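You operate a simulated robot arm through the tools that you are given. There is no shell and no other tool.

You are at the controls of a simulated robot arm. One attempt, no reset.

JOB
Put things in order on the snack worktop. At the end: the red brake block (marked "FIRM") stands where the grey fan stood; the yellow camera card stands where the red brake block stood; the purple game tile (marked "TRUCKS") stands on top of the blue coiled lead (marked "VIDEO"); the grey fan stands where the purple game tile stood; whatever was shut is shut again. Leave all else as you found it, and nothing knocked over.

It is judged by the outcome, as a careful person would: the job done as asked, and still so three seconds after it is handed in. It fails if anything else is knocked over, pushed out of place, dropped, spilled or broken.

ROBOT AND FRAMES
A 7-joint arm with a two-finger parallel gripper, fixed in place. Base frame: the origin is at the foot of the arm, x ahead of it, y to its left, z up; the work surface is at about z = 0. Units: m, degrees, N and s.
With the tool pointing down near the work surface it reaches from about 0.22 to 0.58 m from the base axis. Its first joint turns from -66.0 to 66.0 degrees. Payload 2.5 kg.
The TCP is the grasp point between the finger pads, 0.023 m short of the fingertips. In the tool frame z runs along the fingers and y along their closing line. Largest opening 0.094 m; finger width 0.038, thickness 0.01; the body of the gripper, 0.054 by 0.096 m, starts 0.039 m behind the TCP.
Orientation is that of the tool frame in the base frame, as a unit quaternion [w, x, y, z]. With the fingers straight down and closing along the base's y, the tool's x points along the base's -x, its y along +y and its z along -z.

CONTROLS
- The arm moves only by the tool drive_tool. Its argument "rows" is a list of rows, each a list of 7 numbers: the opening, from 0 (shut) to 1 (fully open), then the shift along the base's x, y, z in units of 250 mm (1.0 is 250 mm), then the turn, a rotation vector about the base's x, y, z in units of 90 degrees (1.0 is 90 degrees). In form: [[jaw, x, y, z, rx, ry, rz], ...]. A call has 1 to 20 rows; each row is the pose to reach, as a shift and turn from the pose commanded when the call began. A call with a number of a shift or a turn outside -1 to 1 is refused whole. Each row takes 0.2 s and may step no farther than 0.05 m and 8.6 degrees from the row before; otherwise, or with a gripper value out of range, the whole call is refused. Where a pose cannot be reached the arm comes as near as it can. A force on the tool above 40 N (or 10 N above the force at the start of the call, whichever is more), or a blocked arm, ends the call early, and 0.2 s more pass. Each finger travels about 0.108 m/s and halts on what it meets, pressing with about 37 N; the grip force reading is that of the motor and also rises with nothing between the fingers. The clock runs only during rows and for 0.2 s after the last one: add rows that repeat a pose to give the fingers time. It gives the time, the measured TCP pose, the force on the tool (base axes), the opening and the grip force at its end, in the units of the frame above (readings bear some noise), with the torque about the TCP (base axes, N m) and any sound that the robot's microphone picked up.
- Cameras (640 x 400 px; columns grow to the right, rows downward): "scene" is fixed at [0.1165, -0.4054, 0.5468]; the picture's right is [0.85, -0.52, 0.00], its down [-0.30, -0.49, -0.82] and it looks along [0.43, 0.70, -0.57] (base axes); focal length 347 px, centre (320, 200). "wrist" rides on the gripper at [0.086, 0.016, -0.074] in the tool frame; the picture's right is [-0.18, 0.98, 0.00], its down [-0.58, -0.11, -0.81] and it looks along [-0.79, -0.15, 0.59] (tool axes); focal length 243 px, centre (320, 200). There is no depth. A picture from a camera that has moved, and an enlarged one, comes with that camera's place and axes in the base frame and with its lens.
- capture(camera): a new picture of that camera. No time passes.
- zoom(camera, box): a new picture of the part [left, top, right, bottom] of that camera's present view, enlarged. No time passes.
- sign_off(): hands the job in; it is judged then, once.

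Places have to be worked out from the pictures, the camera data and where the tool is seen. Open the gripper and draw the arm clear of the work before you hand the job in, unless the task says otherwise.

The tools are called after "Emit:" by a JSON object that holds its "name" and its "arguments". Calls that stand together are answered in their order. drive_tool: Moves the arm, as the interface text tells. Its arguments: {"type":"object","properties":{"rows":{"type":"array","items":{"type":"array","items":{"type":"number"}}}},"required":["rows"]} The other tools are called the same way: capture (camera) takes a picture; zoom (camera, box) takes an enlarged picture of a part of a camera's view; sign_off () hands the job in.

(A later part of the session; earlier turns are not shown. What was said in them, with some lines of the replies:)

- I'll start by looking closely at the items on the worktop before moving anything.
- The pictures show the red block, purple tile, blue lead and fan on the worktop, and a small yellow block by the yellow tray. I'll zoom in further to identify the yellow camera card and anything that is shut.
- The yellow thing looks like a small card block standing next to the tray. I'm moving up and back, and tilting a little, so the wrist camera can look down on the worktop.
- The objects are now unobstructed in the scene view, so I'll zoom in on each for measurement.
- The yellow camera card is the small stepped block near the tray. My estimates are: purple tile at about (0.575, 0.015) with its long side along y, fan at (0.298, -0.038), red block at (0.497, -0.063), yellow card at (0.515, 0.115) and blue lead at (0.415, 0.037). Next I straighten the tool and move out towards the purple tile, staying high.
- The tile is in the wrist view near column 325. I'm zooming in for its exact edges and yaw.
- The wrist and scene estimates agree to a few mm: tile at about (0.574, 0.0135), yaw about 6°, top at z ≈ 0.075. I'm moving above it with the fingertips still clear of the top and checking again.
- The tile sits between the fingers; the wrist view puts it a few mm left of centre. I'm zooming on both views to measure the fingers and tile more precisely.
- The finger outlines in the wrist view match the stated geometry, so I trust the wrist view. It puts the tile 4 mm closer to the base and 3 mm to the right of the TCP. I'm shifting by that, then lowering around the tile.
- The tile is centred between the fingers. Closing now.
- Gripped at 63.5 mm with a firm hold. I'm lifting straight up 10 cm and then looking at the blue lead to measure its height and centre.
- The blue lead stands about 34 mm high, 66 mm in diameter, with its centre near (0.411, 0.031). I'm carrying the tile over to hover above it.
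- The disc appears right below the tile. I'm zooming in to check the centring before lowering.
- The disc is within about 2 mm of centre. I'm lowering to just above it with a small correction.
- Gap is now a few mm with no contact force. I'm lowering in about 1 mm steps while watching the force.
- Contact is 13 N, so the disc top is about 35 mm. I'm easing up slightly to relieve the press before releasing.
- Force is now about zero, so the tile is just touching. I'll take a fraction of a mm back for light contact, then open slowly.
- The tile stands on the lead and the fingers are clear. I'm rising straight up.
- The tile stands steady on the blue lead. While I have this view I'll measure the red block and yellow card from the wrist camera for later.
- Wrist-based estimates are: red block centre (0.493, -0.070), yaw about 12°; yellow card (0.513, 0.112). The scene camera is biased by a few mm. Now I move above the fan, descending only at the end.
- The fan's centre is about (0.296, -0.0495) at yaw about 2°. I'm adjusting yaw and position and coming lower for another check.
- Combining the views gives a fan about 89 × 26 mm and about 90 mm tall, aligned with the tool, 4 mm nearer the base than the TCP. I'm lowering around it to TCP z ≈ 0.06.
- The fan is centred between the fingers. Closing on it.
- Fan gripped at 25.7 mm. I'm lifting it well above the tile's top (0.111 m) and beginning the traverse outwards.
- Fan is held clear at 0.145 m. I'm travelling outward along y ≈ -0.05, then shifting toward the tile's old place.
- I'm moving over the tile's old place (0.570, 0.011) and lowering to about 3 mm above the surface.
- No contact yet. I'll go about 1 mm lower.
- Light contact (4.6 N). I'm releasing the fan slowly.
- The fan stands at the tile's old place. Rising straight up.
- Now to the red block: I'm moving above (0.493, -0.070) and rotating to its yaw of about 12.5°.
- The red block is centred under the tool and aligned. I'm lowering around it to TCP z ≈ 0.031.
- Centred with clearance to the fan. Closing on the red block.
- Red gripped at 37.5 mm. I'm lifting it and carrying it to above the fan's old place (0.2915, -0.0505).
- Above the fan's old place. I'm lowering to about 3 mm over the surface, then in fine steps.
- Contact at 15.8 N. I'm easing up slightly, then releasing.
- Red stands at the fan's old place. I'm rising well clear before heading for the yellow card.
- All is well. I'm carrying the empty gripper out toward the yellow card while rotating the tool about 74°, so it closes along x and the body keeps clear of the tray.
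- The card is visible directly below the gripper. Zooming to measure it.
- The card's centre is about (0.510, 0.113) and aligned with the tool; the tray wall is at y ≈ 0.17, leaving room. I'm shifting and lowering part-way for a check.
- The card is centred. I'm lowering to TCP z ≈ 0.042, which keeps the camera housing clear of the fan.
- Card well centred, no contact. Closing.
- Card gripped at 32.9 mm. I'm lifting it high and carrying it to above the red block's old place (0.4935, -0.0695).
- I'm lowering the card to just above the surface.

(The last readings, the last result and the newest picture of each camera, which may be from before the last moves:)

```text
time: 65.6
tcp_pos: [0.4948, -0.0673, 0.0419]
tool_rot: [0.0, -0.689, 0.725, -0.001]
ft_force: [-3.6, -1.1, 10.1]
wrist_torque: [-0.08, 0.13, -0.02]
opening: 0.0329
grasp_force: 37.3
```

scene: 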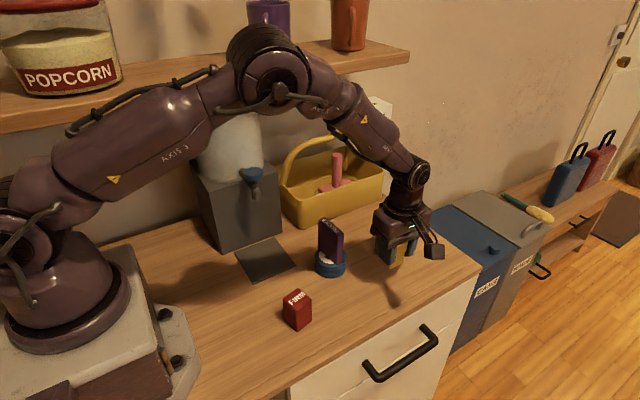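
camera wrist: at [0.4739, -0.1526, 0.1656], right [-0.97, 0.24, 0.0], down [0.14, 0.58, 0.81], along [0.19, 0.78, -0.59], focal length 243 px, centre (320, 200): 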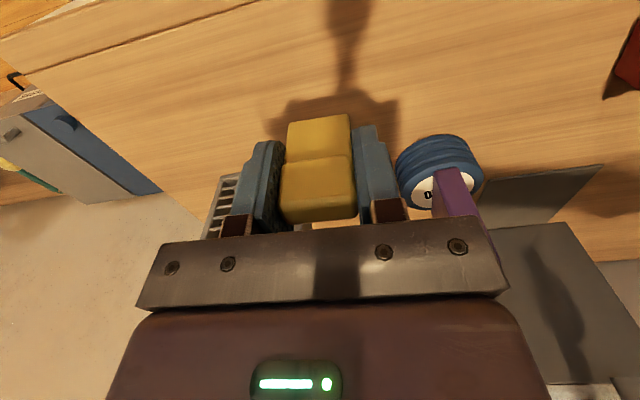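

Contact at 10 N. I'm easing slightly and releasing slowly.

Emit:
{"name": "drive_tool", "arguments": {"rows": [[0.2, 0, 0, 0.0012, 0, 0, 0], [0.2, 0, 0, 0.0014, 0, 0, 0], [0.36, 0, 0, 0.0014, 0, 0, 0], [0.4, 0, 0, 0.0014, 0, 0, 0], [0.46, 0, 0, 0.0014, 0, 0, 0], [0.56, 0, 0, 0.0014, 0, 0, 0], [0.7, 0, 0, 0.0014, 0, 0, 0], [0.7, 0, 0, 0.0014, 0, 0, 0]]}}

Emit:
{"name": "capture", "arguments": {"camera": "wrist"}}

Emit:
{"name": "zoom", "arguments": {"camera": "scene", "box": [320, 180, 460, 310]}}

```text
time: 67.4
tcp_pos: [0.4933, -0.0697, 0.0401]
tool_rot: [0.0, -0.689, 0.725, 0.0]
ft_force: [0.3, 0.2, 0.4]
wrist_torque: [0.04, -0.03, -0.01]
opening: 0.0658
grasp_force: 0.0
```

```text
taken
camera wrist: at [0.4746, -0.153, 0.1153], right [-0.97, 0.24, 0.0], down [0.14, 0.57, 0.81], along [0.19, 0.78, -0.59], focal length 243 px, centre (320, 200)
```

wrist: 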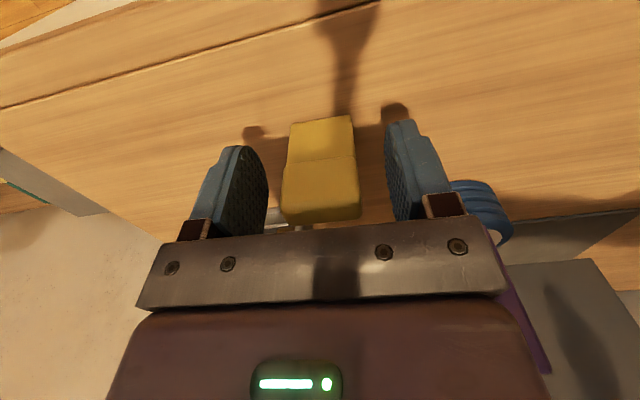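

```text
3.08 times, centred on (390, 245) of scene
camera zoom: at [0.1165, -0.4054, 0.5468], right [0.85, -0.52, 0.0], down [-0.3, -0.49, -0.82], along [0.43, 0.7, -0.57], focal length 1069 px, centre (105, 62)
```

zoom: 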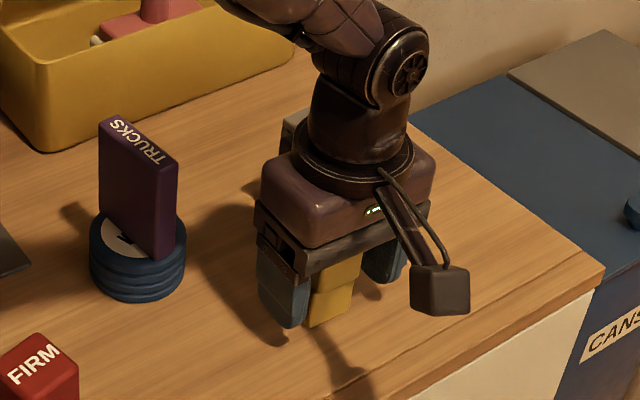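

The card stands free between the open fingers. I'm rising straight up and clear.

Emit:
{"name": "drive_tool", "arguments": {"rows": [[0.7, 0, 0, 0.03, 0, 0, 0], [0.7, 0, 0, 0.1, 0, 0, 0], [0.7, 0, 0, 0.2, 0, 0, 0], [0.7, 0, 0, 0.3, 0, 0, 0], [0.7, 0, 0, 0.4, 0, 0, 0], [0.7, 0, 0, 0.5, 0, 0, 0], [0.7, 0, 0, 0.6, 0, 0, 0], [0.7, 0, 0, 0.7, 0, 0, 0], [0.7, 0, 0, 0.76, 0, 0, 0], [0.7, 0, 0, 0.76, 0, 0, 0]]}}

Emit:
{"name": "capture", "arguments": {"camera": "scene"}}

Emit:
{"name": "capture", "arguments": {"camera": "wrist"}}

```text
time: 69.6
tcp_pos: [0.4962, -0.0677, 0.2303]
tool_rot: [0.0, -0.688, 0.726, 0.0]
ft_force: [0.0, -0.9, -0.3]
wrist_torque: [0.0, 0.02, 0.0]
opening: 0.0656
grasp_force: 0.1
```

```text
taken
```

scene: 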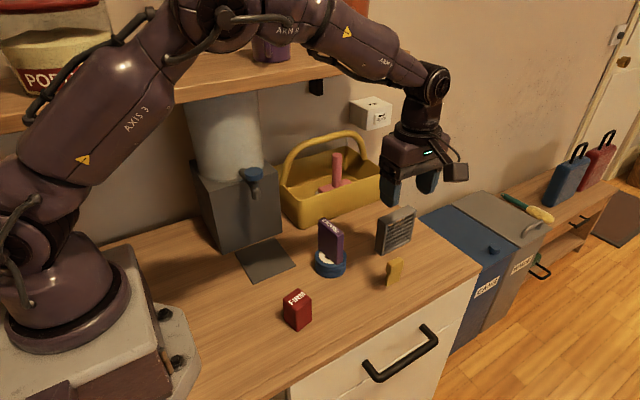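

```text
taken
camera wrist: at [0.4757, -0.1532, 0.3048], right [-0.97, 0.24, 0.0], down [0.14, 0.57, 0.81], along [0.19, 0.78, -0.59], focal length 243 px, centre (320, 200)
```

wrist: 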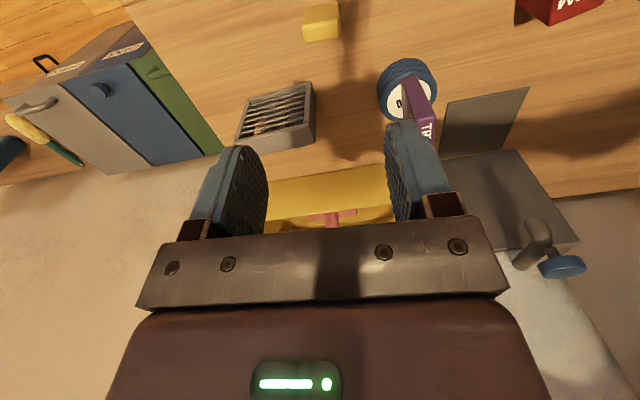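

Everything stands in place. A last zoomed look to confirm positions and stability before moving the arm clear.

Emit:
{"name": "zoom", "arguments": {"camera": "scene", "box": [250, 190, 430, 340]}}

Emit:
{"name": "zoom", "arguments": {"camera": "scene", "box": [360, 190, 440, 300]}}

```text
2.67 times, centred on (340, 265) of scene
camera zoom: at [0.1165, -0.4054, 0.5468], right [0.85, -0.52, 0.0], down [-0.3, -0.49, -0.82], along [0.43, 0.7, -0.57], focal length 926 px, centre (267, 27)
```

zoom: 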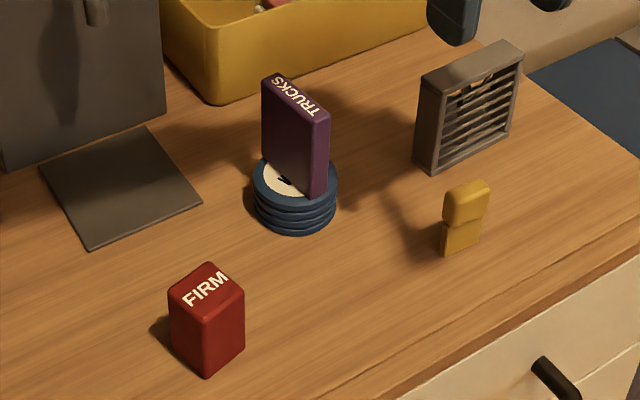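

```text
3.64 times, centred on (400, 245) of scene
camera zoom: at [0.1165, -0.4054, 0.5468], right [0.85, -0.52, 0.0], down [-0.3, -0.49, -0.82], along [0.43, 0.7, -0.57], focal length 1263 px, centre (29, 36)
```

zoom: 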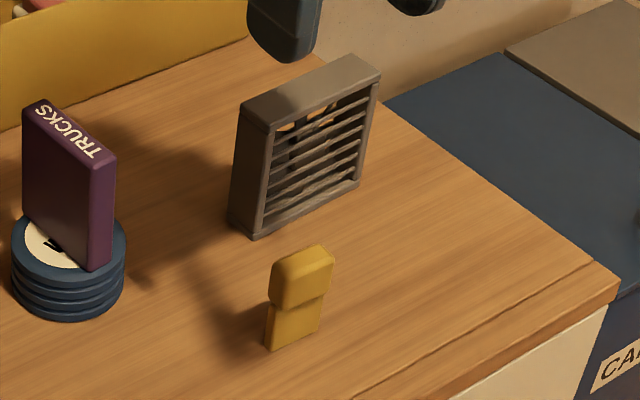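

Positions check out within a few mm of the originals, and everything stands upright. I'm opening fully and drawing the arm back to roughly its start pose, clear of the work.

Emit:
{"name": "drive_tool", "arguments": {"rows": [[0.8, 0, 0, 0.06, 0, 0, -0.05], [0.9, -0.03, -0.01, 0.12, 0, 0, -0.12], [1, -0.08, -0.03, 0.18, 0, 0, -0.2], [1, -0.14, -0.05, 0.22, 0, 0, -0.28], [1, -0.2, -0.08, 0.24, 0, 0, -0.36], [1, -0.27, -0.1, 0.24, 0, 0, -0.44], [1, -0.34, -0.13, 0.24, 0, 0, -0.52], [1, -0.41, -0.16, 0.24, 0, 0, -0.6], [1, -0.48, -0.19, 0.24, 0, 0, -0.68], [1, -0.55, -0.21, 0.24, 0, 0, -0.76], [1, -0.61, -0.23, 0.24, 0, 0, -0.84], [1, -0.67, -0.25, 0.24, 0, 0, -0.92], [1, -0.7, -0.26, 0.24, 0, 0, -0.966], [1, -0.7, -0.26, 0.24, 0, 0, -0.966]]}}

Emit:
{"name": "capture", "arguments": {"camera": "scene"}}

Emit:
{"name": "zoom", "arguments": {"camera": "scene", "box": [230, 180, 440, 340]}}

```text
time: 72.6
tcp_pos: [0.3183, -0.134, 0.2904]
tool_rot: [0.001, 0.001, 1.0, -0.001]
ft_force: [0.2, -0.4, -0.1]
wrist_torque: [-0.01, 0.02, -0.01]
opening: 0.094
grasp_force: 0.0
```

```text
taken
```

scene: 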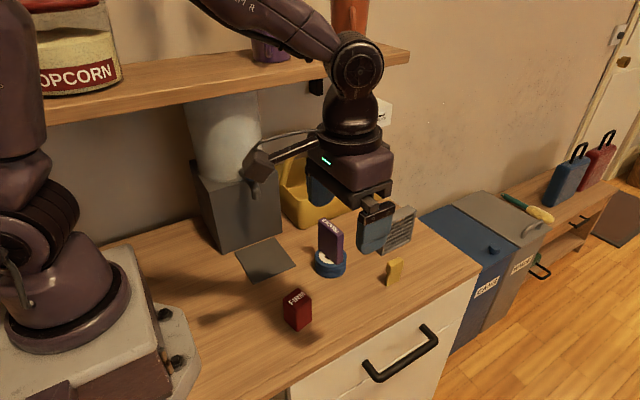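

```text
2.50 times, centred on (335, 260) of scene
camera zoom: at [0.1165, -0.4054, 0.5468], right [0.85, -0.52, 0.0], down [-0.3, -0.49, -0.82], along [0.43, 0.7, -0.57], focal length 868 px, centre (282, 50)
```

zoom: 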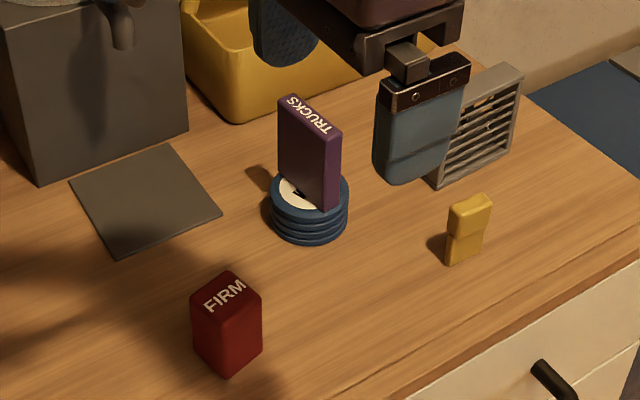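

The final pictures show all four items in their asked places and upright. The gripper is open and clear of the work, and everything else is as I found it. Handing the job in.

Emit:
{"name": "sign_off", "arguments": {}}

```text
The job is handed in.
```

The job is handed in, and all four items were upright in their new places in the last pictures.

| Item | Where it stands now |
|---|---|
| Purple game tile ("TRUCKS") | On top of the blue coiled lead ("VIDEO"), about centred on it |
| Grey fan | Where the purple tile stood, within about 5 mm |
| Red brake block ("FIRM") | Where the grey fan stood, within about 5 mm |
| Yellow camera card | Where the red brake block stood, within about 5 mm |

- **Positions:** these come from comparing the scene pictures before and after. That camera reads a few millimetres off from the arm, but the same way in both.
- **Shut things:** I opened nothing, and the drawer in front was shut throughout.
- **Everything else:** nothing was knocked over, and I saw no change to the tray, the drink machine or its mat.
- **Arm:** it ended with the gripper open, near its starting pose and clear of the worktop.
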